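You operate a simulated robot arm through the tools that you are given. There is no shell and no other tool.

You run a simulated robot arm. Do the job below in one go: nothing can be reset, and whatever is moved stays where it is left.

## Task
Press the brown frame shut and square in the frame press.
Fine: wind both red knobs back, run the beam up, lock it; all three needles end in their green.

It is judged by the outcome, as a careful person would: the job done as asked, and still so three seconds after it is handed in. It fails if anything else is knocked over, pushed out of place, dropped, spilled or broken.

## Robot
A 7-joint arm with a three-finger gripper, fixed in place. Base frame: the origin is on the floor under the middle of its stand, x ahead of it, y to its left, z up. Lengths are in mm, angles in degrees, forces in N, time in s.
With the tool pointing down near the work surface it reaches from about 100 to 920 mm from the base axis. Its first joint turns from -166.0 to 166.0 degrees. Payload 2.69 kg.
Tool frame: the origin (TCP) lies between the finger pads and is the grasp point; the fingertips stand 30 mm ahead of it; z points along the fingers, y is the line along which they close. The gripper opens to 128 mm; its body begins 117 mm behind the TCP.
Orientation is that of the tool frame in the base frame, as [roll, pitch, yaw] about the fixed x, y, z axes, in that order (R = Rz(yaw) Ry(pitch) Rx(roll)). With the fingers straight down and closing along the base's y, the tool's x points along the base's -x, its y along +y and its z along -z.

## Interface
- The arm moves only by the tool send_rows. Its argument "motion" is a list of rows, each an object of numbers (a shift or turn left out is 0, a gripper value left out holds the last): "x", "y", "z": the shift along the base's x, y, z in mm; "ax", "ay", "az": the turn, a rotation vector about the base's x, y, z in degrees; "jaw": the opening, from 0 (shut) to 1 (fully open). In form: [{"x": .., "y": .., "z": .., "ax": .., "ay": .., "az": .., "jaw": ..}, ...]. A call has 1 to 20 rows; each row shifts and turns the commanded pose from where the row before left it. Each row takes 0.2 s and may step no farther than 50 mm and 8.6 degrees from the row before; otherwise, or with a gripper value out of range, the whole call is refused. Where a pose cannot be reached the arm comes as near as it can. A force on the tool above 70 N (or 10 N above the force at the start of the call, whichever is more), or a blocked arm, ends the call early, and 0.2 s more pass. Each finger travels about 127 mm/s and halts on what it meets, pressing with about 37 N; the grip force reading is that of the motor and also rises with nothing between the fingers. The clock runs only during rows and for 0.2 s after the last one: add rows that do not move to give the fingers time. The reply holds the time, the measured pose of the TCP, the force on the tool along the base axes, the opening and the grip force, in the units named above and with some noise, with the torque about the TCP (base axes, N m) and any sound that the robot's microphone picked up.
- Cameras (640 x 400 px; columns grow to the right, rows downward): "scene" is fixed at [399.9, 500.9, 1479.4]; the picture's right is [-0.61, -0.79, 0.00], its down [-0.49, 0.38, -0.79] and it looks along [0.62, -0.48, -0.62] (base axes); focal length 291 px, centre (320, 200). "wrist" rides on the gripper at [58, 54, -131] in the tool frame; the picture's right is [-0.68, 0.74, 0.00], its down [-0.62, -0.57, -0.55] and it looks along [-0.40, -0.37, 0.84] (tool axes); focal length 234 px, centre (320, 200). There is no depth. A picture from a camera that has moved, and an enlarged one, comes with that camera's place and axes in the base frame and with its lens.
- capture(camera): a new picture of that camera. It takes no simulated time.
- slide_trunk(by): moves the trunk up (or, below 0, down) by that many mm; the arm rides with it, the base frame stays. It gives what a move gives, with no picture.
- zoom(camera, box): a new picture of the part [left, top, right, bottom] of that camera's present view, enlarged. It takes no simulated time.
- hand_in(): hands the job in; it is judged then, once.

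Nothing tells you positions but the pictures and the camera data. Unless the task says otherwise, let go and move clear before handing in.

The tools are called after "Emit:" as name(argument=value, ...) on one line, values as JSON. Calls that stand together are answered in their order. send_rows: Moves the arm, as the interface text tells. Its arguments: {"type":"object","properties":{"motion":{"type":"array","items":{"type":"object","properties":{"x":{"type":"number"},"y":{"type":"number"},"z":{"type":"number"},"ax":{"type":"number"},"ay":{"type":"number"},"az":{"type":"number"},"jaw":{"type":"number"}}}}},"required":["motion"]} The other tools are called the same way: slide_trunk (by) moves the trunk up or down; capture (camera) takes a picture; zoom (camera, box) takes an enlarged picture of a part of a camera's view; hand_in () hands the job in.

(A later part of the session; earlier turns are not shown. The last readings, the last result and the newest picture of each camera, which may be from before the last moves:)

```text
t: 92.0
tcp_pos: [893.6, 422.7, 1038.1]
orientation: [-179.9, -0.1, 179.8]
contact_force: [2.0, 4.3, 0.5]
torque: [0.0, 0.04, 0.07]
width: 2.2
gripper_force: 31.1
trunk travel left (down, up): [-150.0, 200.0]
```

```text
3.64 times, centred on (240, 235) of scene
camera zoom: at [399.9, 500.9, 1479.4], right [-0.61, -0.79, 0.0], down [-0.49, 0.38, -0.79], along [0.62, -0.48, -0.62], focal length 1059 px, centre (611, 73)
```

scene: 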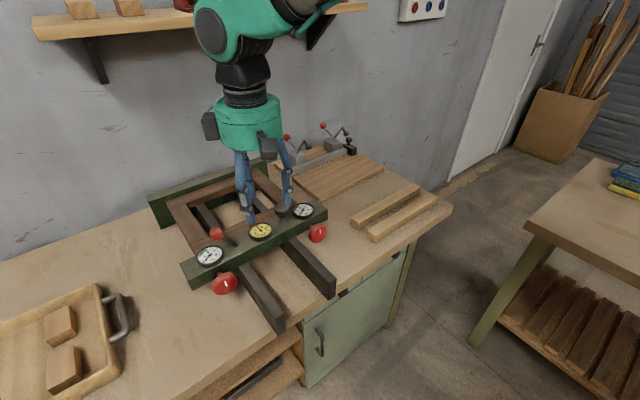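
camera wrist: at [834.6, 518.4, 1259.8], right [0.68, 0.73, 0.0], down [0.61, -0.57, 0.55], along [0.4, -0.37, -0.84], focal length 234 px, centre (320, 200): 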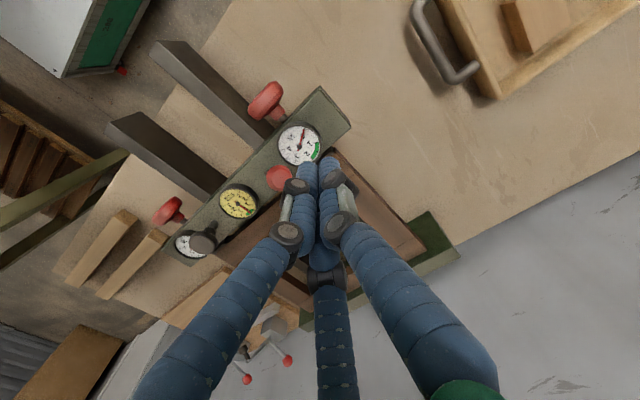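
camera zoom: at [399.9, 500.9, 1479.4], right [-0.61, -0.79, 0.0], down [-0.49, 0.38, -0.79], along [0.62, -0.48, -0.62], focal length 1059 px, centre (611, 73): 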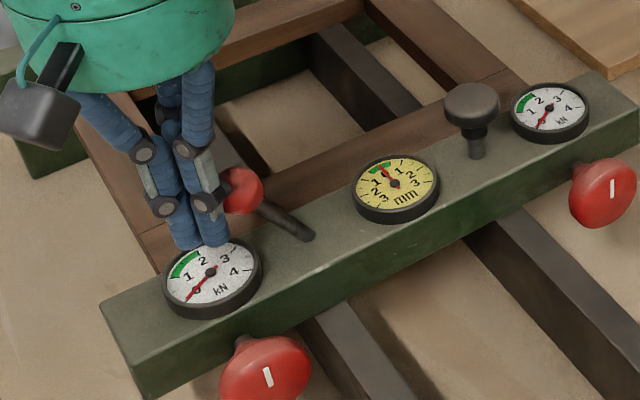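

The lever gives way with about 4 N, so the direction is right. Continuing the throw.

Emit:
send_rows(motion=[{"y": -5}, {"y": -5}, {"y": -5}, {"y": -5}, {"y": -5}, {"y": -5}, {"y": -5}, {}])

Emit:
zoom(camera="scene", box=[180, 180, 300, 290])

```text
t: 93.8
tcp_pos: [894.5, 388.2, 1035.0]
orientation: [-179.9, -0.1, 179.8]
contact_force: [-0.2, 0.1, 0.0]
torque: [0.02, 0.02, 0.0]
width: 2.0
gripper_force: 31.2
trunk travel left (down, up): [-150.0, 200.0]
```

```text
3.64 times, centred on (240, 235) of scene
camera zoom: at [399.9, 500.9, 1479.4], right [-0.61, -0.79, 0.0], down [-0.49, 0.38, -0.79], along [0.62, -0.48, -0.62], focal length 1059 px, centre (611, 73)
```

zoom: 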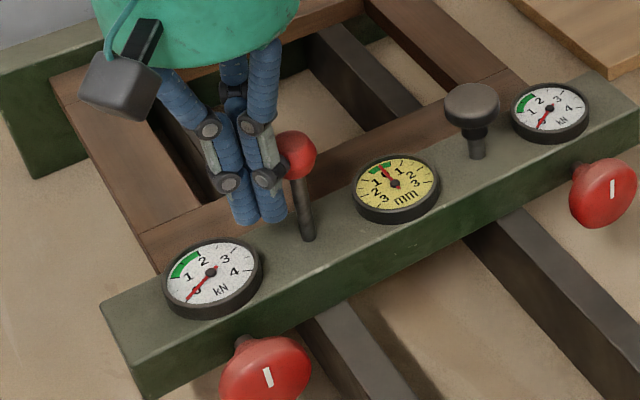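

Emit:
send_rows(motion=[{"y": -5}, {"y": -5}, {"y": -5}, {"y": -5}, {}])

Emit:
zoom(camera="scene", box=[180, 180, 300, 290])

```text
t: 95.0
tcp_pos: [893.8, 367.9, 1036.0]
orientation: [-179.9, -0.1, 179.7]
contact_force: [0.4, -0.9, 1.0]
torque: [0.02, -0.02, 0.0]
width: 2.0
gripper_force: 31.6
trunk travel left (down, up): [-150.0, 200.0]
```

```text
3.64 times, centred on (240, 235) of scene
camera zoom: at [399.9, 500.9, 1479.4], right [-0.61, -0.79, 0.0], down [-0.49, 0.38, -0.79], along [0.62, -0.48, -0.62], focal length 1059 px, centre (611, 73)
```

zoom: 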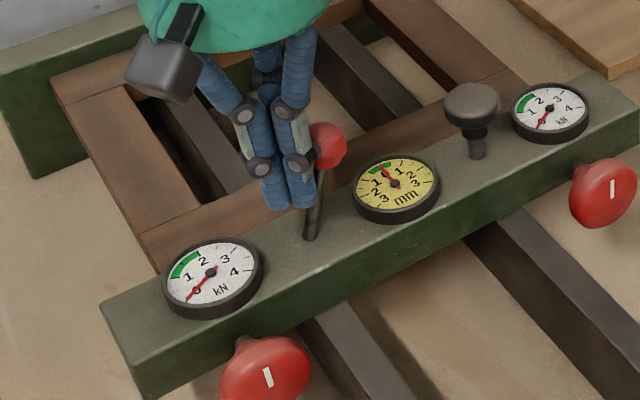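

Emit:
send_rows(motion=[{"y": -4}, {"y": -4}, {"y": -4}, {"y": -4}, {}])

Emit:
zoom(camera="scene", box=[180, 180, 300, 290])

```text
t: 96.2
tcp_pos: [893.2, 352.7, 1037.5]
orientation: [-179.9, 0.0, 179.8]
contact_force: [5.8, 11.0, 5.0]
torque: [0.33, -0.09, 0.14]
width: 2.1
gripper_force: 31.0
trunk travel left (down, up): [-150.0, 200.0]
```

```text
3.64 times, centred on (240, 235) of scene
camera zoom: at [399.9, 500.9, 1479.4], right [-0.61, -0.79, 0.0], down [-0.49, 0.38, -0.79], along [0.62, -0.48, -0.62], focal length 1059 px, centre (611, 73)
```

zoom: 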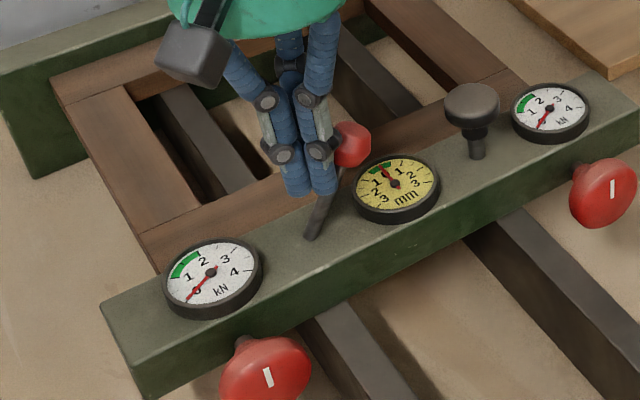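

Emit:
send_rows(motion=[{"y": -2}, {"y": -2}, {"y": -1}, {}])

Emit:
zoom(camera="scene", box=[180, 180, 300, 290])

```text
t: 97.2
tcp_pos: [893.6, 351.7, 1038.1]
orientation: [-180.0, 0.1, 180.0]
contact_force: [14.5, 50.9, 14.2]
torque: [1.45, -0.24, 0.35]
width: 2.2
gripper_force: 30.9
trunk travel left (down, up): [-150.0, 200.0]
```

```text
3.64 times, centred on (240, 235) of scene
camera zoom: at [399.9, 500.9, 1479.4], right [-0.61, -0.79, 0.0], down [-0.49, 0.38, -0.79], along [0.62, -0.48, -0.62], focal length 1059 px, centre (611, 73)
```

zoom: 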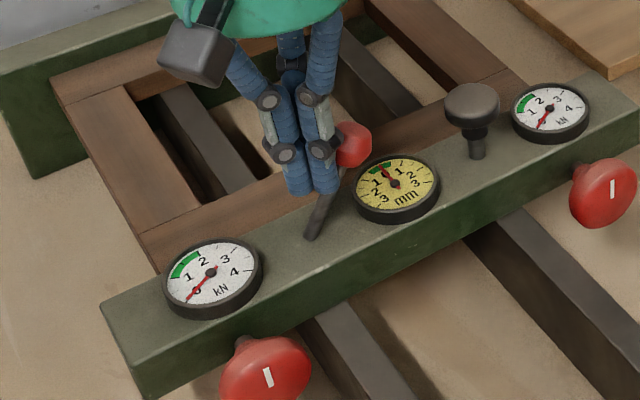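

The lever hit a firm stop (51 N), so it's thrown fully over. I'll back off, lift clear and check it stays.

Emit:
send_rows(motion=[{"y": 4}, {"y": 8}, {"y": 10}, {"z": 25}, {"z": 30}, {"z": 30}, {"z": 30}, {}])

Emit:
zoom(camera="scene", box=[170, 170, 350, 300])

Emit:
capture(camera="wrist")

```text
t: 99.0
tcp_pos: [890.1, 369.4, 1153.1]
orientation: [-180.0, -0.1, 179.8]
contact_force: [0.7, 0.3, 0.6]
torque: [0.01, -0.05, 0.01]
width: 2.0
gripper_force: 31.4
trunk travel left (down, up): [-150.0, 200.0]
```

```text
3.08 times, centred on (260, 235) of scene
camera zoom: at [399.9, 500.9, 1479.4], right [-0.61, -0.79, 0.0], down [-0.49, 0.38, -0.79], along [0.62, -0.48, -0.62], focal length 896 px, centre (505, 92)
```

zoom: 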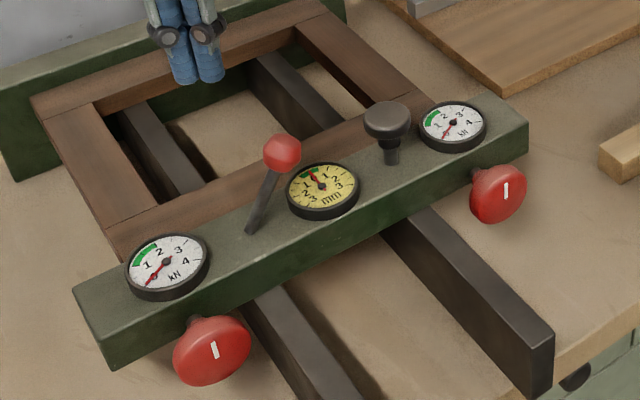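

```text
taken
camera wrist: at [830.7, 424.5, 1283.3], right [0.68, 0.73, 0.0], down [0.61, -0.57, 0.55], along [0.4, -0.37, -0.84], focal length 234 px, centre (320, 200)
```

wrist: 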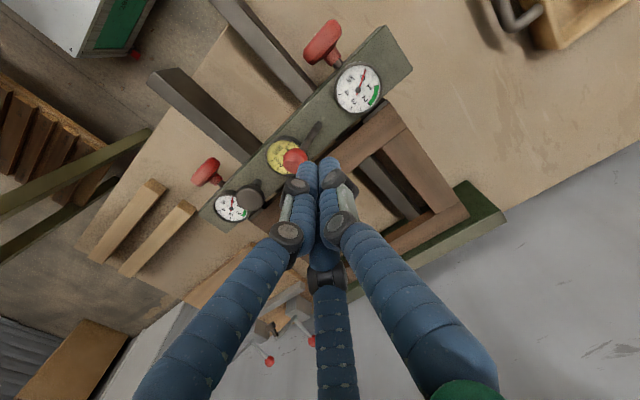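

The lever stays over at its locked side. Now the knobs must be wound in, and since the beam has moved forward about 102 mm I need to check clearance of the hand to the bench edge and rails, so I'll look more closely.

Emit:
zoom(camera="scene", box=[180, 230, 360, 360])

Emit:
zoom(camera="scene", box=[170, 60, 320, 200])

Emit:
capture(camera="scene")

```text
3.08 times, centred on (270, 295) of scene
camera zoom: at [399.9, 500.9, 1479.4], right [-0.61, -0.79, 0.0], down [-0.49, 0.38, -0.79], along [0.62, -0.48, -0.62], focal length 896 px, centre (474, -92)
```

zoom: 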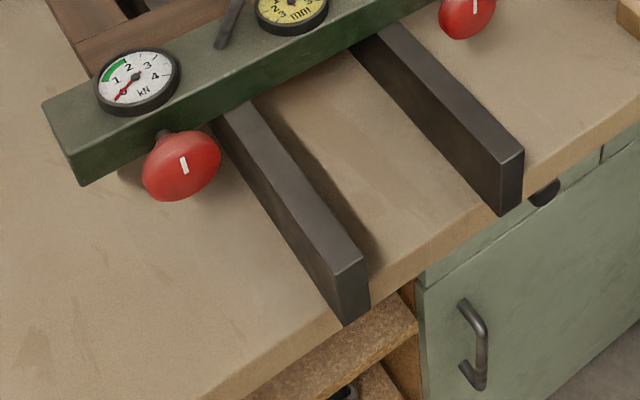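

```text
2.86 times, centred on (245, 130) of scene
camera zoom: at [399.9, 500.9, 1479.4], right [-0.61, -0.79, 0.0], down [-0.49, 0.38, -0.79], along [0.62, -0.48, -0.62], focal length 832 px, centre (534, 400)
```

zoom: 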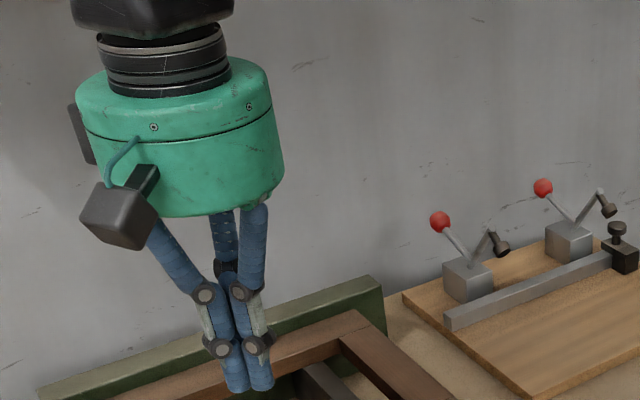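

```text
taken
```

scene: 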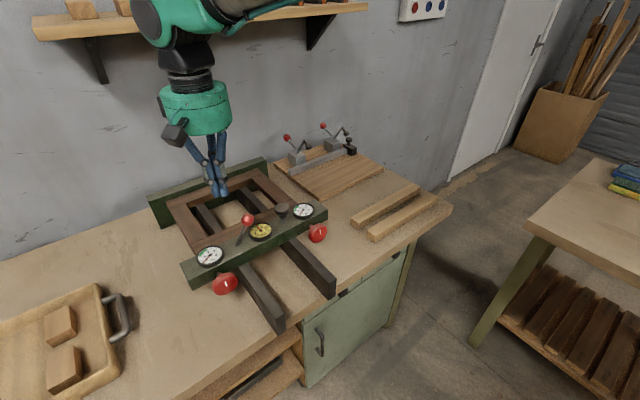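

The rails protrude to x≈699 and their tops (z≈925) lie just beside the knob axes, so I must keep the finger knuckles out of the rail directions: a roll window of about -120° to -60° per grip works for both knobs. I'll retreat up and back, then tip horizontal again.

Emit:
send_rows(motion=[{"z": 25, "jaw": 0.55}, {"z": 25}, {"x": -30, "y": 6}, {"x": -30, "y": 6}, {"x": -30, "y": 6}, {"x": -30, "y": 6}, {"x": -30, "y": 6}, {"x": -30, "y": 6}, {"x": -30, "y": 6}, {"x": -30, "y": 6}, {"x": -30, "y": 6}, {"x": -30, "y": 5}, {}])

Emit:
send_rows(motion=[{"ay": -8.2}, {"ay": -8.2}, {"ay": -8.2}, {"ay": -8.2}, {"ay": -8.2}, {"ay": -8.2}, {"ay": -8.2}, {"ay": -8.2}, {"ay": -8.2}, {"ay": -8.2}, {"ay": -8}, {}])

Emit:
send_rows(motion=[{"ax": -8, "z": -20}, {"ax": -8, "z": -20}, {"ax": -8, "z": -20}, {"ax": -8, "z": -20}, {"ax": -8, "z": -20}, {"ax": -8, "z": -20}, {"ax": -8, "z": -20}, {"ax": -8, "z": -20}, {"ax": -8, "z": -20}, {"ax": -8, "z": -20}, {"ax": -8, "z": -20}, {"ax": -8, "z": -20}, {"ax": -8, "z": -15}, {"ax": -8}, {"ax": -8}, {}])

Emit:
capture(camera="wrist")

Emit:
capture(camera="scene")

```text
t: 101.8
tcp_pos: [591.9, 428.2, 1200.2]
orientation: [-180.0, -0.1, 179.8]
contact_force: [0.0, 0.7, 0.0]
torque: [0.0, -0.05, 0.0]
width: 70.4
gripper_force: 0.1
trunk travel left (down, up): [-150.0, 200.0]
```

```text
t: 104.4
tcp_pos: [594.2, 427.5, 1201.1]
orientation: [102.1, 89.8, 102.0]
contact_force: [-0.2, 0.6, -0.1]
torque: [0.01, -0.02, -0.01]
width: 70.6
gripper_force: 0.1
trunk travel left (down, up): [-150.0, 200.0]
```

```text
t: 107.8
tcp_pos: [594.0, 428.6, 947.5]
orientation: [-89.8, -29.9, -90.2]
contact_force: [-0.2, -0.3, -0.2]
torque: [0.0, 0.02, -0.01]
width: 70.4
gripper_force: 0.1
trunk travel left (down, up): [-150.0, 200.0]
```

```text
taken
camera wrist: at [461.3, 352.0, 927.6], right [0.0, 0.22, -0.98], down [-0.55, 0.82, 0.18], along [0.84, 0.53, 0.12], focal length 234 px, centre (320, 200)
```

wrist: 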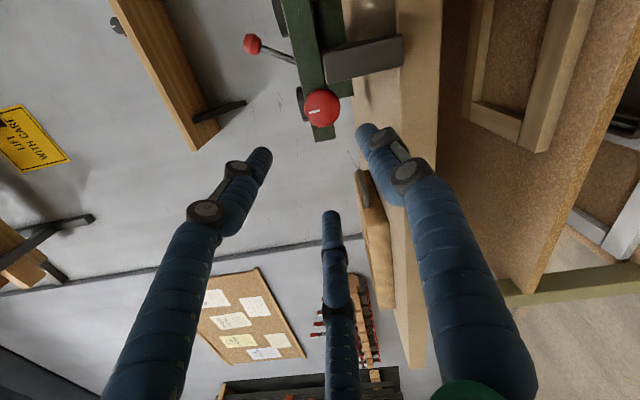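

```text
taken
```

scene: 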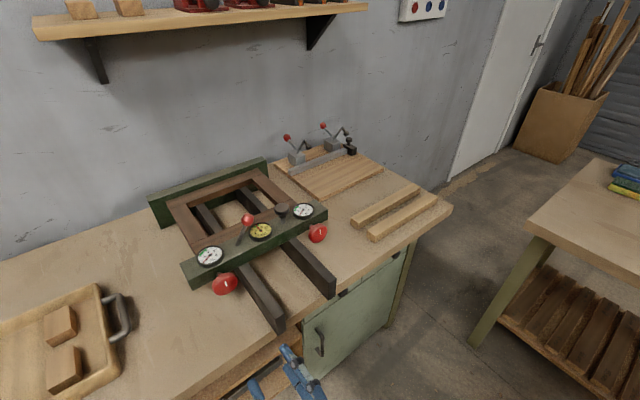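

Emit:
send_rows(motion=[{"z": -4.5}, {}])

Emit:
zoom(camera="wrist", box=[240, 20, 440, 160])

Emit:
zoom(camera="scene", box=[180, 190, 350, 310])

```text
t: 108.4
tcp_pos: [594.8, 428.0, 941.7]
orientation: [-89.8, -29.8, -90.1]
contact_force: [0.3, 0.9, 0.6]
torque: [-0.01, 0.0, -0.02]
width: 70.6
gripper_force: 0.1
trunk travel left (down, up): [-150.0, 200.0]
```

```text
2.86 times, centred on (340, 90) of wrist
camera zoom: at [461.7, 351.7, 922.7], right [0.0, 0.22, -0.98], down [-0.55, 0.82, 0.18], along [0.84, 0.53, 0.12], focal length 669 px, centre (263, 514)
```

zoom: 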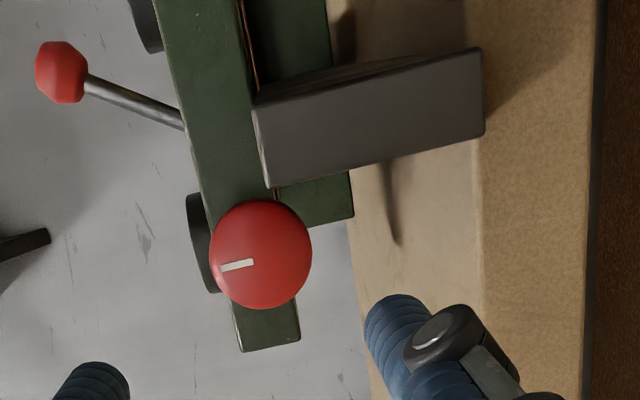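

```text
3.33 times, centred on (265, 250) of scene
camera zoom: at [399.9, 500.9, 1479.4], right [-0.61, -0.79, 0.0], down [-0.49, 0.38, -0.79], along [0.62, -0.48, -0.62], focal length 970 px, centre (503, 33)
```

zoom: 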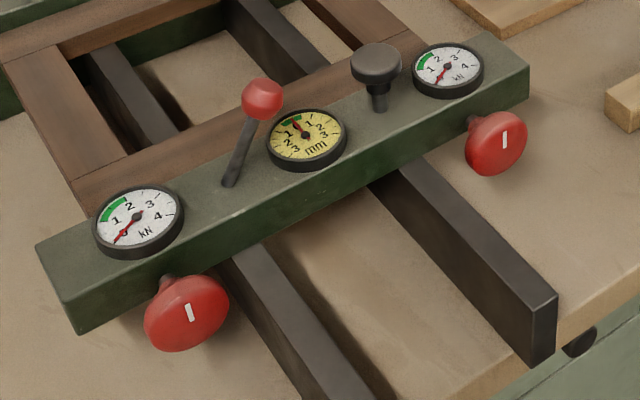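

Alignment is within 1–2 mm. Advancing along x toward the left knob in stages with the fingers at 240°/0°/120°, clear of the rail.

Emit:
send_rows(motion=[{"y": -0.5, "z": 0.8}, {"x": 25}, {"x": 25}, {"x": 25}, {"x": 25}, {"x": 20}, {"x": 20}, {"x": 15}, {}])

Emit:
capture(camera="wrist")

Emit:
zoom(camera="scene", box=[180, 220, 320, 340])

```text
t: 110.4
tcp_pos: [749.2, 426.7, 943.5]
orientation: [-89.9, -29.9, -90.1]
contact_force: [0.1, 0.6, -0.5]
torque: [0.0, 0.02, 0.0]
width: 70.4
gripper_force: 0.1
trunk travel left (down, up): [-150.0, 200.0]
```

```text
taken
camera wrist: at [616.9, 349.5, 924.0], right [0.0, 0.22, -0.98], down [-0.55, 0.82, 0.18], along [0.84, 0.53, 0.12], focal length 234 px, centre (320, 200)
```

wrist: 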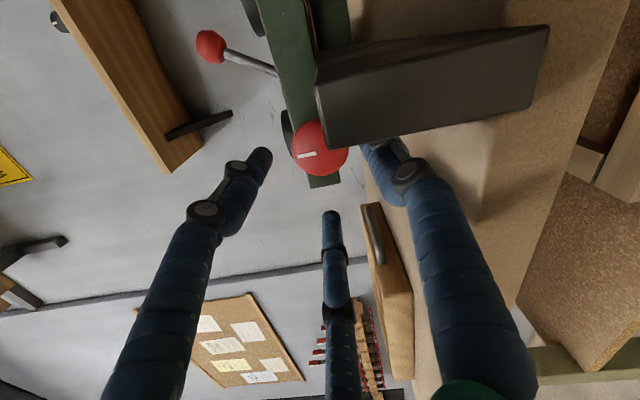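

```text
3.33 times, centred on (250, 280) of scene
camera zoom: at [399.9, 500.9, 1479.4], right [-0.61, -0.79, 0.0], down [-0.49, 0.38, -0.79], along [0.62, -0.48, -0.62], focal length 970 px, centre (553, -67)
```

zoom: 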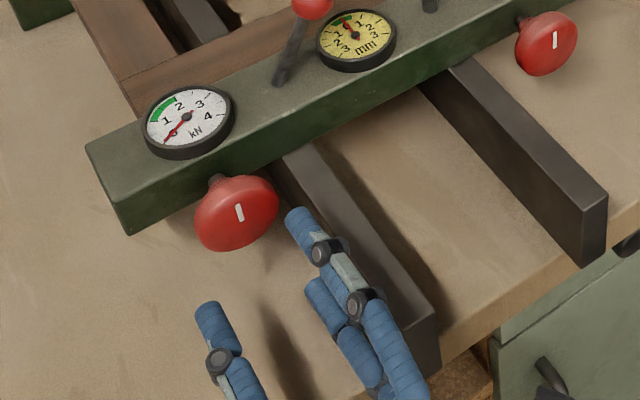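

Emit:
send_rows(motion=[{"x": 15}, {"x": 15}, {"x": 15}, {"x": 10}, {"x": 7}, {}])

Emit:
capture(camera="wrist")

Emit:
zoom(camera="scene", box=[170, 220, 310, 340])

```text
t: 111.8
tcp_pos: [810.3, 427.1, 943.0]
orientation: [-89.8, -29.7, -90.1]
contact_force: [0.4, 0.2, 0.5]
torque: [0.02, -0.02, -0.03]
width: 70.6
gripper_force: 0.1
trunk travel left (down, up): [-150.0, 200.0]
```

```text
taken
camera wrist: at [678.8, 350.3, 924.5], right [0.0, 0.22, -0.98], down [-0.55, 0.82, 0.18], along [0.84, 0.53, 0.12], focal length 234 px, centre (320, 200)
```

wrist: 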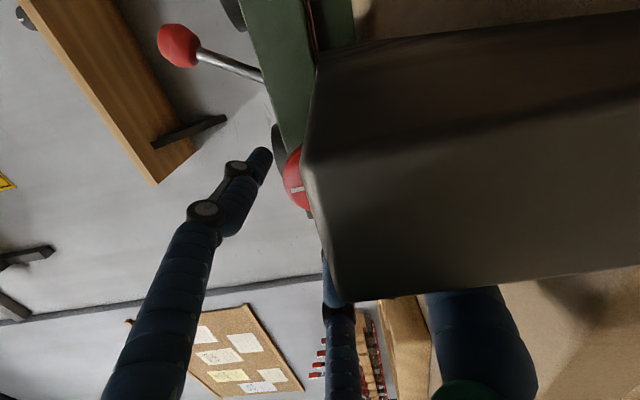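

```text
3.33 times, centred on (240, 280) of scene
camera zoom: at [399.9, 500.9, 1479.4], right [-0.61, -0.79, 0.0], down [-0.49, 0.38, -0.79], along [0.62, -0.48, -0.62], focal length 970 px, centre (587, -67)
```

zoom: 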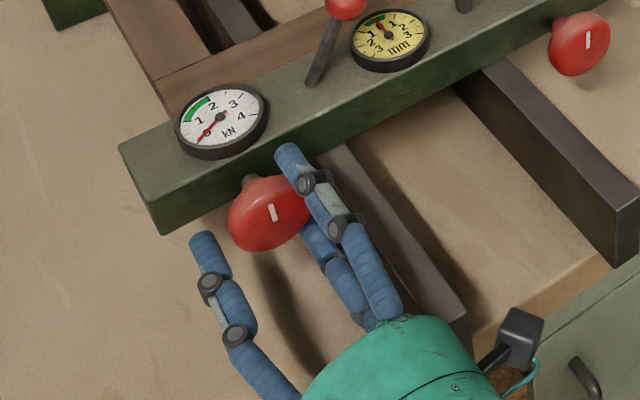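

The fingers surround the knob and everything is clear; the wrist camera sits just in front of the rail end, so I won't go further forward. Closing the grip.

Emit:
send_rows(motion=[{"jaw": 0.35}, {"jaw": 0.3}, {}, {}, {}])

Emit:
zoom(camera="scene", box=[170, 220, 310, 340])

```text
t: 113.0
tcp_pos: [811.2, 427.3, 943.3]
orientation: [-89.9, -29.9, -90.2]
contact_force: [-0.4, 4.9, -3.0]
torque: [0.07, 0.16, 0.19]
width: 52.8
gripper_force: 44.6
trunk travel left (down, up): [-150.0, 200.0]
```

```text
3.33 times, centred on (240, 280) of scene
camera zoom: at [399.9, 500.9, 1479.4], right [-0.61, -0.79, 0.0], down [-0.49, 0.38, -0.79], along [0.62, -0.48, -0.62], focal length 970 px, centre (587, -67)
```

zoom: 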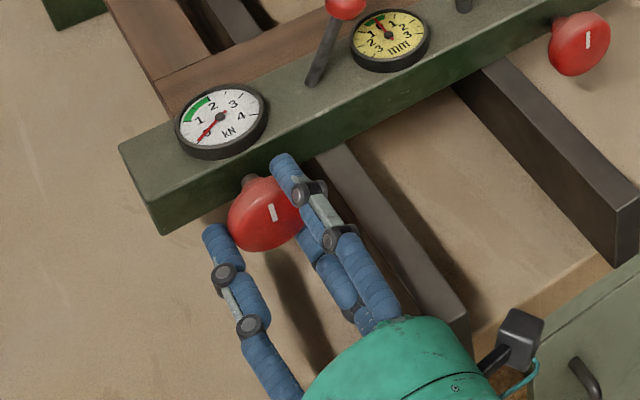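

Well centred, 45 N grip. Turning clockwise (+ax) 60° to wind the screw in.

Emit:
send_rows(motion=[{"ax": 6}, {"ax": 6}, {"ax": 6}, {"ax": 6}, {"ax": 6}, {"ax": 6}, {"ax": 6}, {"ax": 6}, {"ax": 6}, {"ax": 6}, {}])

Emit:
zoom(camera="scene", box=[170, 200, 330, 340])

Emit:
zoom(camera="scene", box=[185, 235, 235, 275])

```text
t: 115.4
tcp_pos: [811.1, 426.7, 943.8]
orientation: [-90.0, 30.2, -90.3]
contact_force: [5.5, 2.5, -2.1]
torque: [0.0, 0.05, -0.21]
width: 52.8
gripper_force: 44.0
trunk travel left (down, up): [-150.0, 200.0]
```

```text
2.86 times, centred on (250, 270) of scene
camera zoom: at [399.9, 500.9, 1479.4], right [-0.61, -0.79, 0.0], down [-0.49, 0.38, -0.79], along [0.62, -0.48, -0.62], focal length 832 px, centre (520, 0)
```

zoom: 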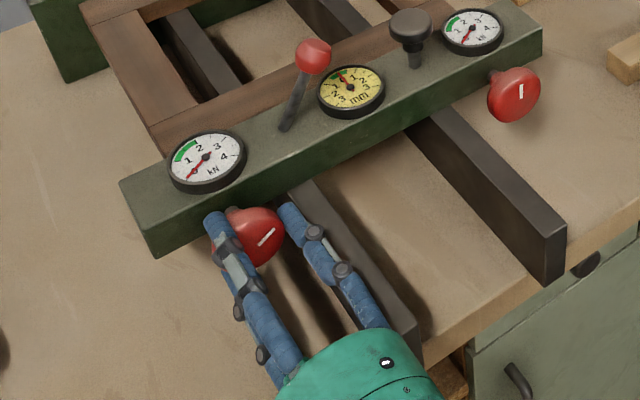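

```text
10.00 times, centred on (210, 255) of scene
camera zoom: at [399.9, 500.9, 1479.4], right [-0.61, -0.79, 0.0], down [-0.49, 0.38, -0.79], along [0.62, -0.48, -0.62], focal length 2911 px, centre (1420, -350)
```

zoom: 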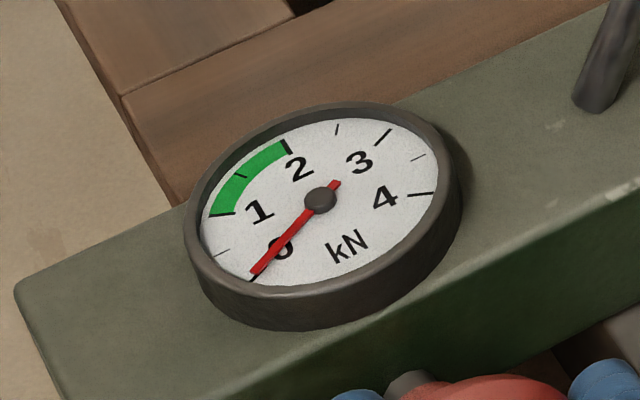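

The knob turned cleanly; the gauge is still at 0 (taking up slack). I'll release, roll back and regrip for the next turn.

Emit:
send_rows(motion=[{"jaw": 0.55}, {}, {"ax": -8}, {"ax": -8}, {"ax": -8}, {"ax": -8}, {"ax": -8}, {"ax": -8}, {"ax": -8}, {"ax": -6}, {}, {"jaw": 0.35}, {"jaw": 0.3}, {}, {}])

Emit:
send_rows(motion=[{"ax": 6}, {"ax": 6}, {"ax": 6}, {"ax": 6}, {"ax": 6}, {"ax": 6}, {"ax": 6}, {"ax": 6}, {"ax": 6}, {"ax": 6}, {}])

Emit:
zoom(camera="scene", box=[170, 200, 330, 340])

Emit:
zoom(camera="scene", box=[185, 235, 235, 275])

```text
t: 118.6
tcp_pos: [810.2, 428.0, 942.4]
orientation: [-89.8, -31.9, -90.1]
contact_force: [-0.1, -3.2, -2.5]
torque: [0.02, 0.04, -0.04]
width: 52.5
gripper_force: 45.6
trunk travel left (down, up): [-150.0, 200.0]
```

```text
t: 121.0
tcp_pos: [811.3, 427.6, 943.2]
orientation: [-90.0, 28.1, -90.1]
contact_force: [-7.2, -7.4, -2.4]
torque: [0.02, 0.18, -0.19]
width: 52.6
gripper_force: 44.5
trunk travel left (down, up): [-150.0, 200.0]
```

```text
2.86 times, centred on (250, 270) of scene
camera zoom: at [399.9, 500.9, 1479.4], right [-0.61, -0.79, 0.0], down [-0.49, 0.38, -0.79], along [0.62, -0.48, -0.62], focal length 832 px, centre (520, 0)
```

zoom: 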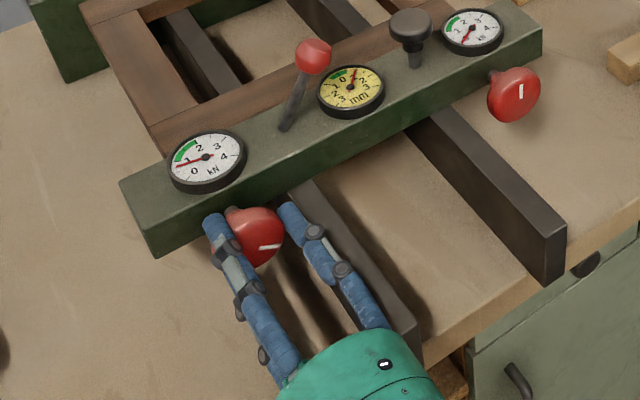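

```text
10.00 times, centred on (210, 255) of scene
camera zoom: at [399.9, 500.9, 1479.4], right [-0.61, -0.79, 0.0], down [-0.49, 0.38, -0.79], along [0.62, -0.48, -0.62], focal length 2911 px, centre (1420, -350)
```

zoom: 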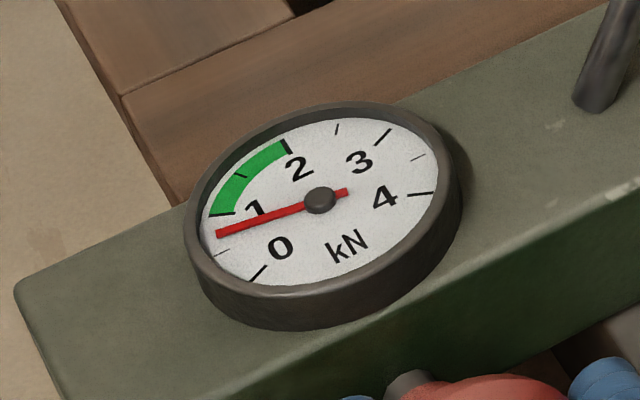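

Left gauge is up to about 0.8 kN, and the mm needle has swung to about +0.6 because only one side is pressed. I'll now do the right knob: release, back straight off, and cross over.

Emit:
send_rows(motion=[{"jaw": 0.55}, {}, {"x": -20}, {"x": -30}, {"x": -30}, {"x": -30}, {"x": -30}, {"x": -30}, {"x": -30}, {}])

Emit:
send_rows(motion=[{"y": -25, "ax": -8}, {"y": -25, "ax": -8}, {"y": -25, "ax": -8}, {"y": -25, "ax": -8}, {"y": -25, "ax": -8}, {"y": -25, "ax": -8}, {"y": -25, "ax": -8}, {"y": -25}, {"y": -25}, {"y": -25}, {"y": -5}, {}])

Emit:
zoom(camera="wrist", box=[240, 20, 440, 160])

Emit:
zoom(camera="scene", box=[170, 190, 350, 320])

```text
t: 123.2
tcp_pos: [609.1, 430.4, 939.1]
orientation: [-89.9, 28.1, -90.1]
contact_force: [-0.2, -0.7, 0.3]
torque: [-0.03, 0.03, 0.02]
width: 70.4
gripper_force: 0.2
trunk travel left (down, up): [-150.0, 200.0]
```

```text
t: 125.8
tcp_pos: [610.4, 172.4, 943.8]
orientation: [-89.8, -27.8, -90.2]
contact_force: [-0.9, -0.7, -0.2]
torque: [0.01, 0.0, 0.03]
width: 70.5
gripper_force: 0.1
trunk travel left (down, up): [-150.0, 200.0]
```

```text
2.86 times, centred on (340, 90) of wrist
camera zoom: at [477.5, 96.5, 921.8], right [0.0, 0.25, -0.97], down [-0.55, 0.81, 0.21], along [0.84, 0.53, 0.14], focal length 669 px, centre (263, 514)
```

zoom: 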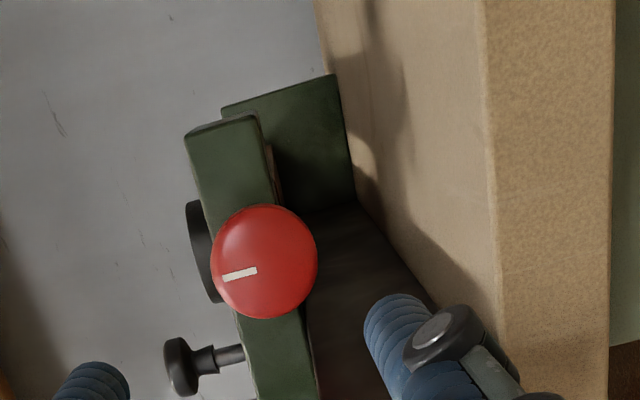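

```text
3.08 times, centred on (260, 255) of scene
camera zoom: at [399.9, 500.9, 1479.4], right [-0.61, -0.79, 0.0], down [-0.49, 0.38, -0.79], along [0.62, -0.48, -0.62], focal length 896 px, centre (505, 31)
```

zoom: 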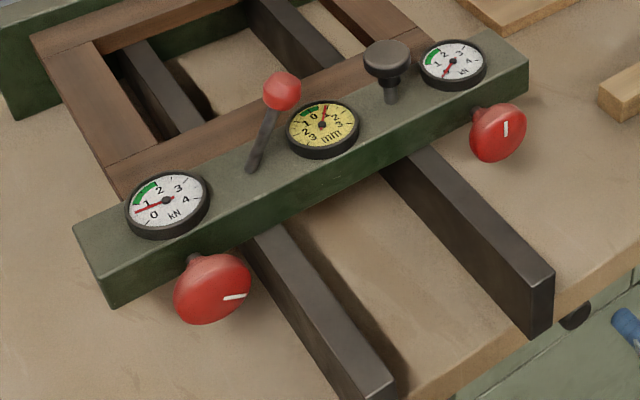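

The right knob is aligned. Advancing the same way.

Emit:
send_rows(motion=[{"x": 25}, {"x": 25}, {"x": 25}, {"x": 25}, {"x": 20}, {"x": 20}, {"x": 15}, {}])

Emit:
capture(camera="wrist")

Emit:
zoom(camera="scene", box=[230, 190, 390, 320])

```text
t: 127.6
tcp_pos: [766.8, 172.0, 942.6]
orientation: [-89.7, -27.8, -90.0]
contact_force: [1.2, 0.7, -0.6]
torque: [-0.03, -0.04, -0.01]
width: 70.7
gripper_force: 0.0
trunk travel left (down, up): [-150.0, 200.0]
```

```text
taken
camera wrist: at [634.0, 95.4, 921.1], right [0.0, 0.25, -0.97], down [-0.55, 0.81, 0.21], along [0.84, 0.53, 0.14], focal length 234 px, centre (320, 200)
```

wrist: 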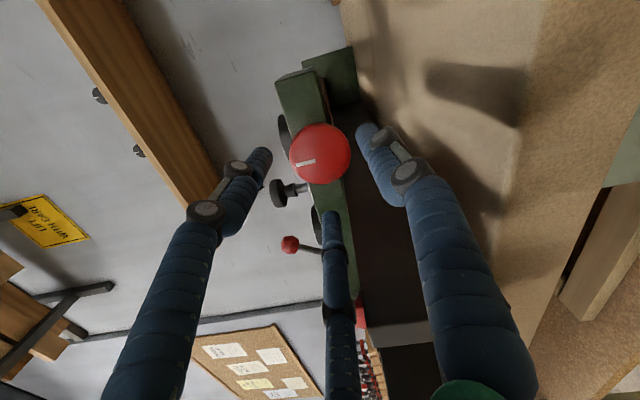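

```text
3.08 times, centred on (310, 255) of scene
camera zoom: at [399.9, 500.9, 1479.4], right [-0.61, -0.79, 0.0], down [-0.49, 0.38, -0.79], along [0.62, -0.48, -0.62], focal length 896 px, centre (351, 31)
```

zoom: 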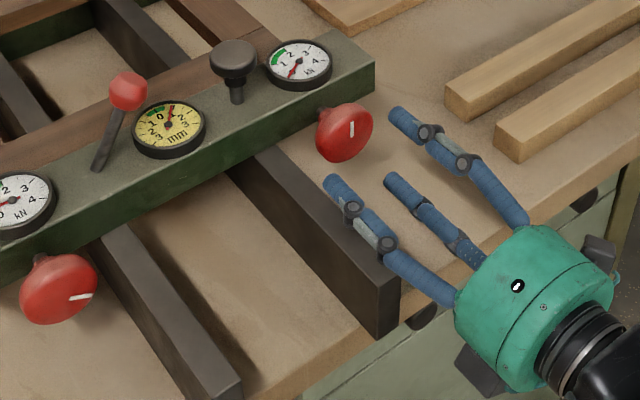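

Emit:
send_rows(motion=[{"x": 15}, {"x": 15}, {"x": 10}, {"x": 4}, {}, {"jaw": 0.35}, {"jaw": 0.3}, {}, {}])

Emit:
zoom(camera="scene", box=[230, 190, 390, 320])

```text
t: 129.6
tcp_pos: [810.7, 172.5, 944.1]
orientation: [-89.9, -27.8, -90.0]
contact_force: [0.5, 5.0, 2.7]
torque: [0.02, -0.08, 0.18]
width: 52.8
gripper_force: 45.2
trunk travel left (down, up): [-150.0, 200.0]
```

```text
3.08 times, centred on (310, 255) of scene
camera zoom: at [399.9, 500.9, 1479.4], right [-0.61, -0.79, 0.0], down [-0.49, 0.38, -0.79], along [0.62, -0.48, -0.62], focal length 896 px, centre (351, 31)
```

zoom: 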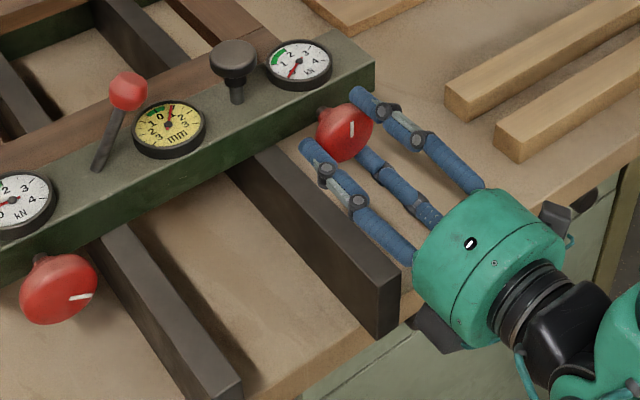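

Good grip on the right knob. Winding in 60°.

Emit:
send_rows(motion=[{"ax": 6}, {"ax": 6}, {"ax": 6}, {"ax": 6}, {"ax": 6}, {"ax": 6}, {"ax": 6}, {"ax": 6}, {"ax": 6}, {"ax": 6}, {}])

Emit:
zoom(camera="scene", box=[180, 190, 340, 290])

```text
t: 132.0
tcp_pos: [809.7, 173.1, 944.7]
orientation: [-90.1, 32.3, -90.2]
contact_force: [11.8, -11.5, 2.4]
torque: [0.0, -0.02, -0.38]
width: 52.6
gripper_force: 45.3
trunk travel left (down, up): [-150.0, 200.0]
```

```text
4.00 times, centred on (260, 240) of scene
camera zoom: at [399.9, 500.9, 1479.4], right [-0.61, -0.79, 0.0], down [-0.49, 0.38, -0.79], along [0.62, -0.48, -0.62], focal length 1164 px, centre (560, 40)
```

zoom: 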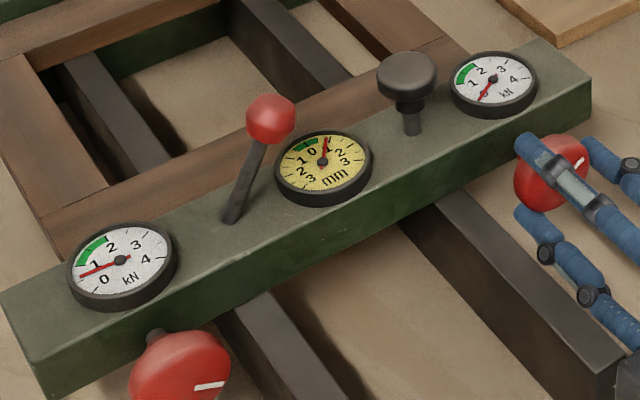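

Emit:
send_rows(motion=[{"jaw": 0.55}, {}, {"ax": -8}, {"ax": -8}, {"ax": -8}, {"ax": -8}, {"ax": -8}, {"ax": -8}, {"ax": -8}, {"ax": -4}, {}, {"jaw": 0.35}, {"jaw": 0.3}, {}, {}])

Emit:
send_rows(motion=[{"ax": 6}, {"ax": 6}, {"ax": 6}, {"ax": 6}, {"ax": 6}, {"ax": 6}, {"ax": 6}, {"ax": 6}, {"ax": 6}, {"ax": 6}, {}])

Emit:
zoom(camera="scene", box=[180, 190, 340, 290])

Emit:
zoom(camera="scene", box=[280, 190, 330, 230])

Emit:
zoom(camera="scene", box=[240, 210, 290, 250])

Emit:
zoom(camera="scene", box=[185, 235, 235, 275])

```text
t: 135.2
tcp_pos: [810.3, 172.1, 942.2]
orientation: [-89.9, -27.8, -90.1]
contact_force: [-1.9, -5.5, -4.9]
torque: [0.0, 0.16, -0.23]
width: 53.0
gripper_force: 44.5
trunk travel left (down, up): [-150.0, 200.0]
```

```text
t: 137.6
tcp_pos: [810.1, 172.5, 943.8]
orientation: [-90.0, 32.1, -90.2]
contact_force: [-13.9, -9.3, -3.3]
torque: [-0.02, -0.1, -0.19]
width: 52.9
gripper_force: 45.2
trunk travel left (down, up): [-150.0, 200.0]
```

```text
4.00 times, centred on (260, 240) of scene
camera zoom: at [399.9, 500.9, 1479.4], right [-0.61, -0.79, 0.0], down [-0.49, 0.38, -0.79], along [0.62, -0.48, -0.62], focal length 1164 px, centre (560, 40)
```

zoom: 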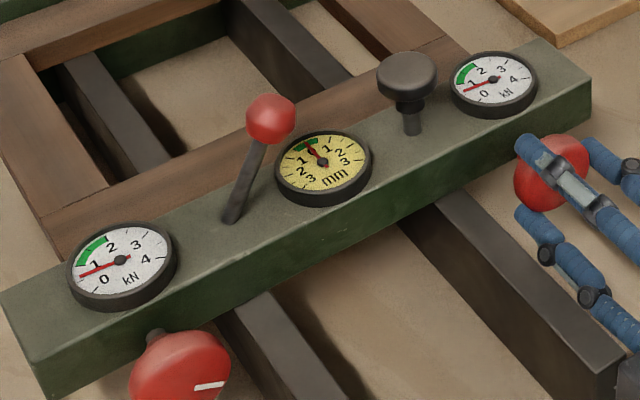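

```text
10.00 times, centred on (305, 210) of scene
camera zoom: at [399.9, 500.9, 1479.4], right [-0.61, -0.79, 0.0], down [-0.49, 0.38, -0.79], along [0.62, -0.48, -0.62], focal length 2911 px, centre (470, 100)
```

zoom: 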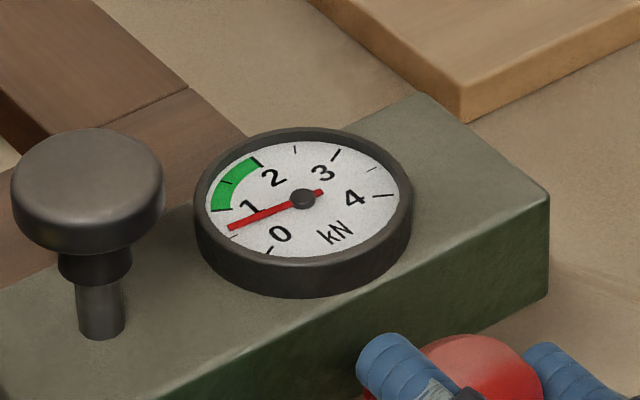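

```text
10.00 times, centred on (265, 230) of scene
camera zoom: at [399.9, 500.9, 1479.4], right [-0.61, -0.79, 0.0], down [-0.49, 0.38, -0.79], along [0.62, -0.48, -0.62], focal length 2911 px, centre (870, -100)
```

zoom: 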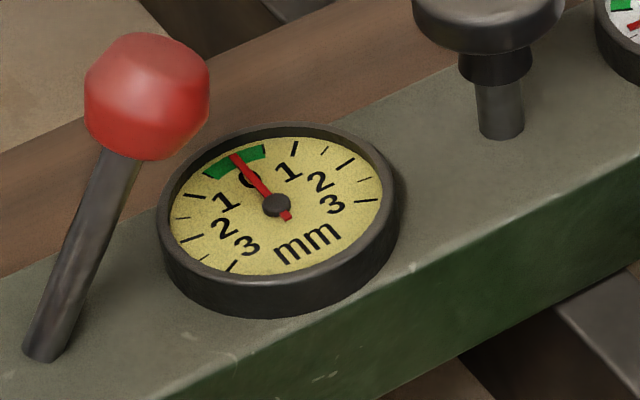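

```text
10.00 times, centred on (210, 255) of scene
camera zoom: at [399.9, 500.9, 1479.4], right [-0.61, -0.79, 0.0], down [-0.49, 0.38, -0.79], along [0.62, -0.48, -0.62], focal length 2911 px, centre (1420, -350)
```

zoom: 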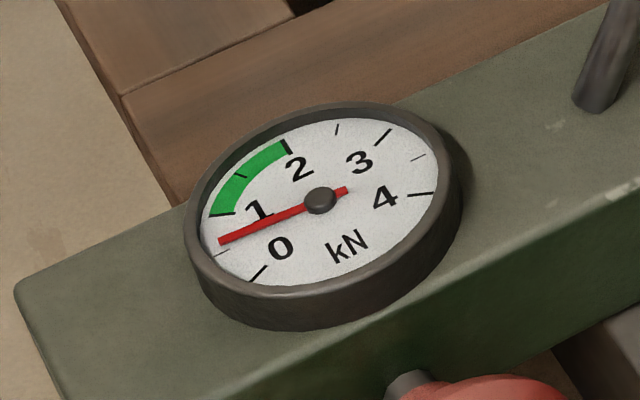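

Right ≈ 0.75 kN, left ≈ 0.65 kN, mm centred. One more 60° on each should bring both to about 1.4–1.5 kN. Right knob first.

Emit:
send_rows(motion=[{"jaw": 0.55}, {}, {"ax": -8}, {"ax": -8}, {"ax": -8}, {"ax": -8}, {"ax": -8}, {"ax": -8}, {"ax": -8}, {"ax": -4}, {}, {"jaw": 0.35}, {"jaw": 0.3}, {}, {}])

Emit:
zoom(camera="scene", box=[280, 190, 330, 230])

Emit:
send_rows(motion=[{"ax": 6}, {"ax": 6}, {"ax": 6}, {"ax": 6}, {"ax": 6}, {"ax": 6}, {"ax": 6}, {}])

Emit:
zoom(camera="scene", box=[280, 190, 330, 230])

Emit:
zoom(camera="scene", box=[180, 190, 340, 290])

```text
t: 140.8
tcp_pos: [809.9, 171.8, 942.5]
orientation: [-89.8, -27.7, -90.2]
contact_force: [-0.4, -4.6, 0.8]
torque: [0.01, -0.05, -0.21]
width: 52.8
gripper_force: 45.0
trunk travel left (down, up): [-150.0, 200.0]
```

```text
10.00 times, centred on (305, 210) of scene
camera zoom: at [399.9, 500.9, 1479.4], right [-0.61, -0.79, 0.0], down [-0.49, 0.38, -0.79], along [0.62, -0.48, -0.62], focal length 2911 px, centre (470, 100)
```

zoom: 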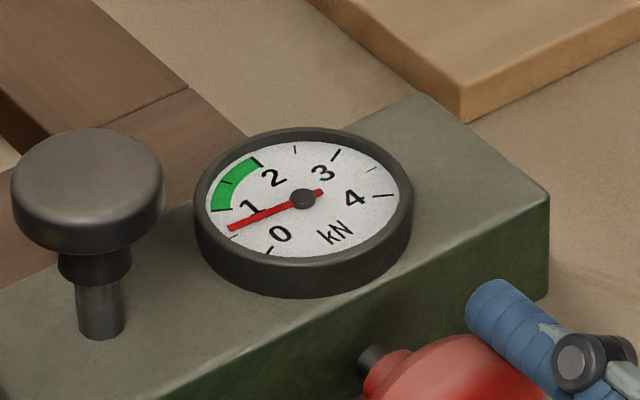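

```text
t: 142.6
tcp_pos: [810.5, 173.6, 943.1]
orientation: [-90.0, 14.2, -90.2]
contact_force: [6.8, -8.9, -4.0]
torque: [0.01, 0.45, -0.12]
width: 52.8
gripper_force: 45.4
trunk travel left (down, up): [-150.0, 200.0]
```

```text
10.00 times, centred on (305, 210) of scene
camera zoom: at [399.9, 500.9, 1479.4], right [-0.61, -0.79, 0.0], down [-0.49, 0.38, -0.79], along [0.62, -0.48, -0.62], focal length 2911 px, centre (470, 100)
```

zoom: 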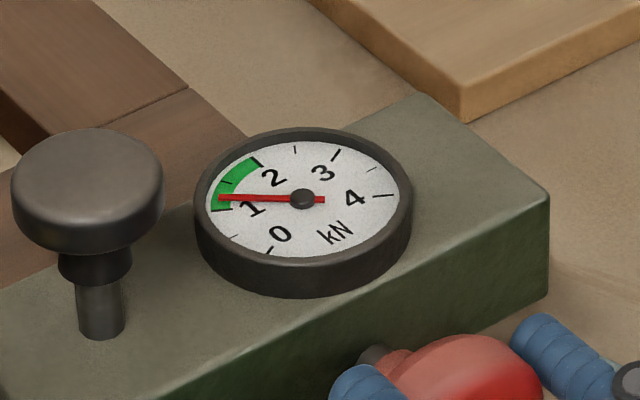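

```text
4.00 times, centred on (260, 240) of scene
camera zoom: at [399.9, 500.9, 1479.4], right [-0.61, -0.79, 0.0], down [-0.49, 0.38, -0.79], along [0.62, -0.48, -0.62], focal length 1164 px, centre (560, 40)
```

zoom: 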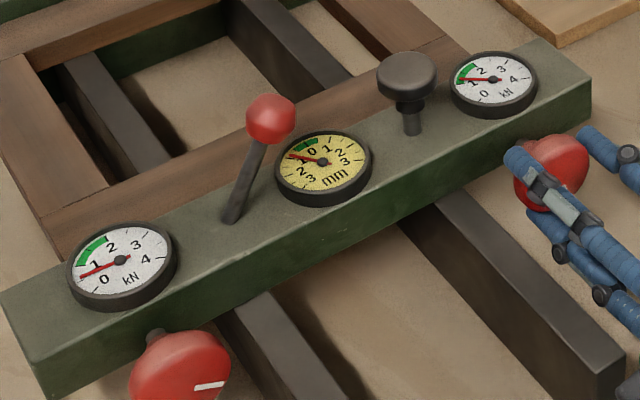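

Right reads about 1.2 kN after 42°. 18° more, then the left side.

Emit:
send_rows(motion=[{"ax": 6}, {"ax": 6}, {"ax": 6}, {}])

Emit:
zoom(camera="scene", box=[280, 190, 330, 230])

Emit:
zoom(camera="scene", box=[240, 210, 290, 250])

Emit:
zoom(camera="scene", box=[185, 235, 235, 275])

```text
t: 143.6
tcp_pos: [809.4, 173.0, 942.3]
orientation: [-90.0, 32.2, -90.2]
contact_force: [10.2, -11.0, 0.5]
torque: [-0.02, -0.18, -0.21]
width: 52.9
gripper_force: 45.1
trunk travel left (down, up): [-150.0, 200.0]
```

```text
10.00 times, centred on (305, 210) of scene
camera zoom: at [399.9, 500.9, 1479.4], right [-0.61, -0.79, 0.0], down [-0.49, 0.38, -0.79], along [0.62, -0.48, -0.62], focal length 2911 px, centre (470, 100)
```

zoom: 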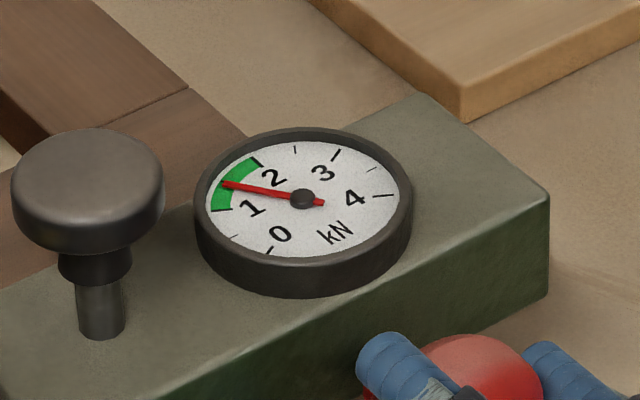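

```text
10.00 times, centred on (265, 230) of scene
camera zoom: at [399.9, 500.9, 1479.4], right [-0.61, -0.79, 0.0], down [-0.49, 0.38, -0.79], along [0.62, -0.48, -0.62], focal length 2911 px, centre (870, -100)
```

zoom: 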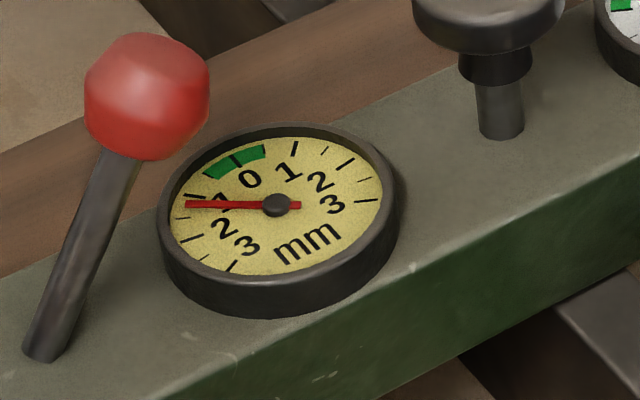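

```text
10.00 times, centred on (210, 255) of scene
camera zoom: at [399.9, 500.9, 1479.4], right [-0.61, -0.79, 0.0], down [-0.49, 0.38, -0.79], along [0.62, -0.48, -0.62], focal length 2911 px, centre (1420, -350)
```

zoom: 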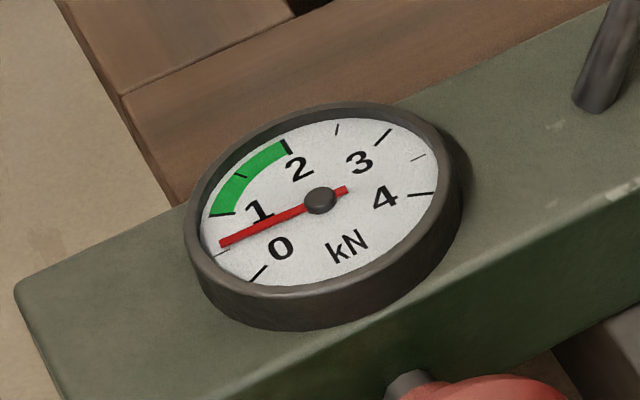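

Right ≈ 1.45 kN (mid green). Now back to the left knob for about 65° more, which should also bring the mm needle back to zero.

Emit:
send_rows(motion=[{"jaw": 0.55}, {}, {"x": -20}, {"x": -30}, {"x": -30}, {"x": -30}, {"x": -30}, {"x": -30}, {"x": -30}, {}])

Emit:
send_rows(motion=[{"y": 25, "ax": -8}, {"y": 25, "ax": -8}, {"y": 25, "ax": -8}, {"y": 25, "ax": -8}, {"y": 25, "ax": -8}, {"y": 25, "ax": -8}, {"y": 25, "ax": -8}, {"y": 25, "ax": -8}, {"y": 25}, {"y": 25}, {"y": 5}, {}])

Emit:
send_rows(motion=[{}])

Emit:
zoom(camera="wrist", box=[240, 20, 440, 160])

Emit:
zoom(camera="scene", box=[170, 190, 350, 320])

```text
t: 145.8
tcp_pos: [609.3, 170.8, 943.3]
orientation: [-89.9, 32.2, -90.1]
contact_force: [-0.3, -0.1, 0.1]
torque: [-0.02, 0.03, 0.0]
width: 70.2
gripper_force: 0.1
trunk travel left (down, up): [-150.0, 200.0]
```

```text
t: 148.4
tcp_pos: [609.7, 429.2, 942.7]
orientation: [-89.8, -31.8, -90.2]
contact_force: [0.9, 0.2, 0.3]
torque: [-0.04, -0.03, -0.05]
width: 70.5
gripper_force: 0.1
trunk travel left (down, up): [-150.0, 200.0]
```

```text
t: 148.8
tcp_pos: [609.4, 430.5, 944.1]
orientation: [-89.7, -31.8, -90.2]
contact_force: [0.8, -1.0, -0.2]
torque: [0.01, -0.01, 0.03]
width: 70.4
gripper_force: 0.1
trunk travel left (down, up): [-150.0, 200.0]
```

```text
2.86 times, centred on (340, 90) of wrist
camera zoom: at [477.1, 352.0, 927.2], right [0.0, 0.19, -0.98], down [-0.55, 0.82, 0.15], along [0.84, 0.54, 0.1], focal length 669 px, centre (263, 514)
```

zoom: 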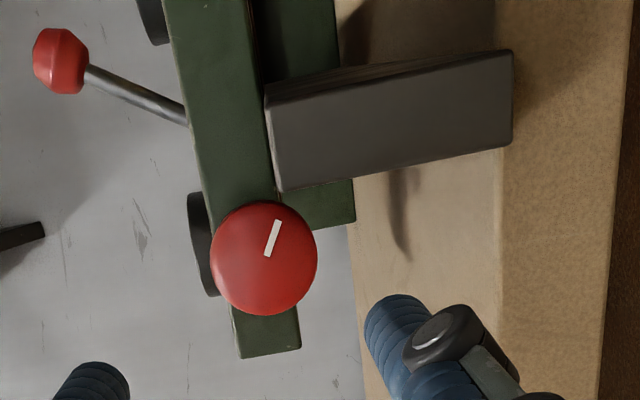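

```text
3.08 times, centred on (260, 255) of scene
camera zoom: at [399.9, 500.9, 1479.4], right [-0.61, -0.79, 0.0], down [-0.49, 0.38, -0.79], along [0.62, -0.48, -0.62], focal length 896 px, centre (505, 31)
```

zoom: 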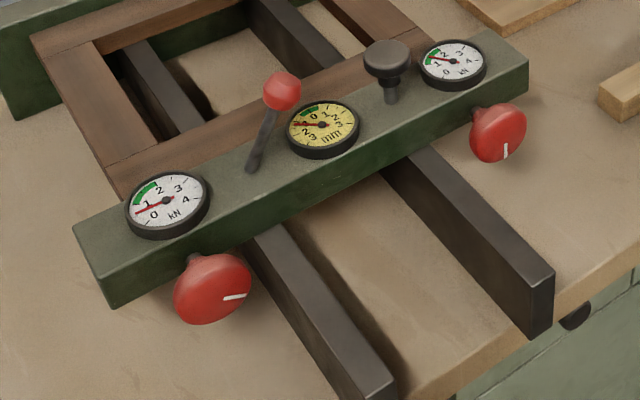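

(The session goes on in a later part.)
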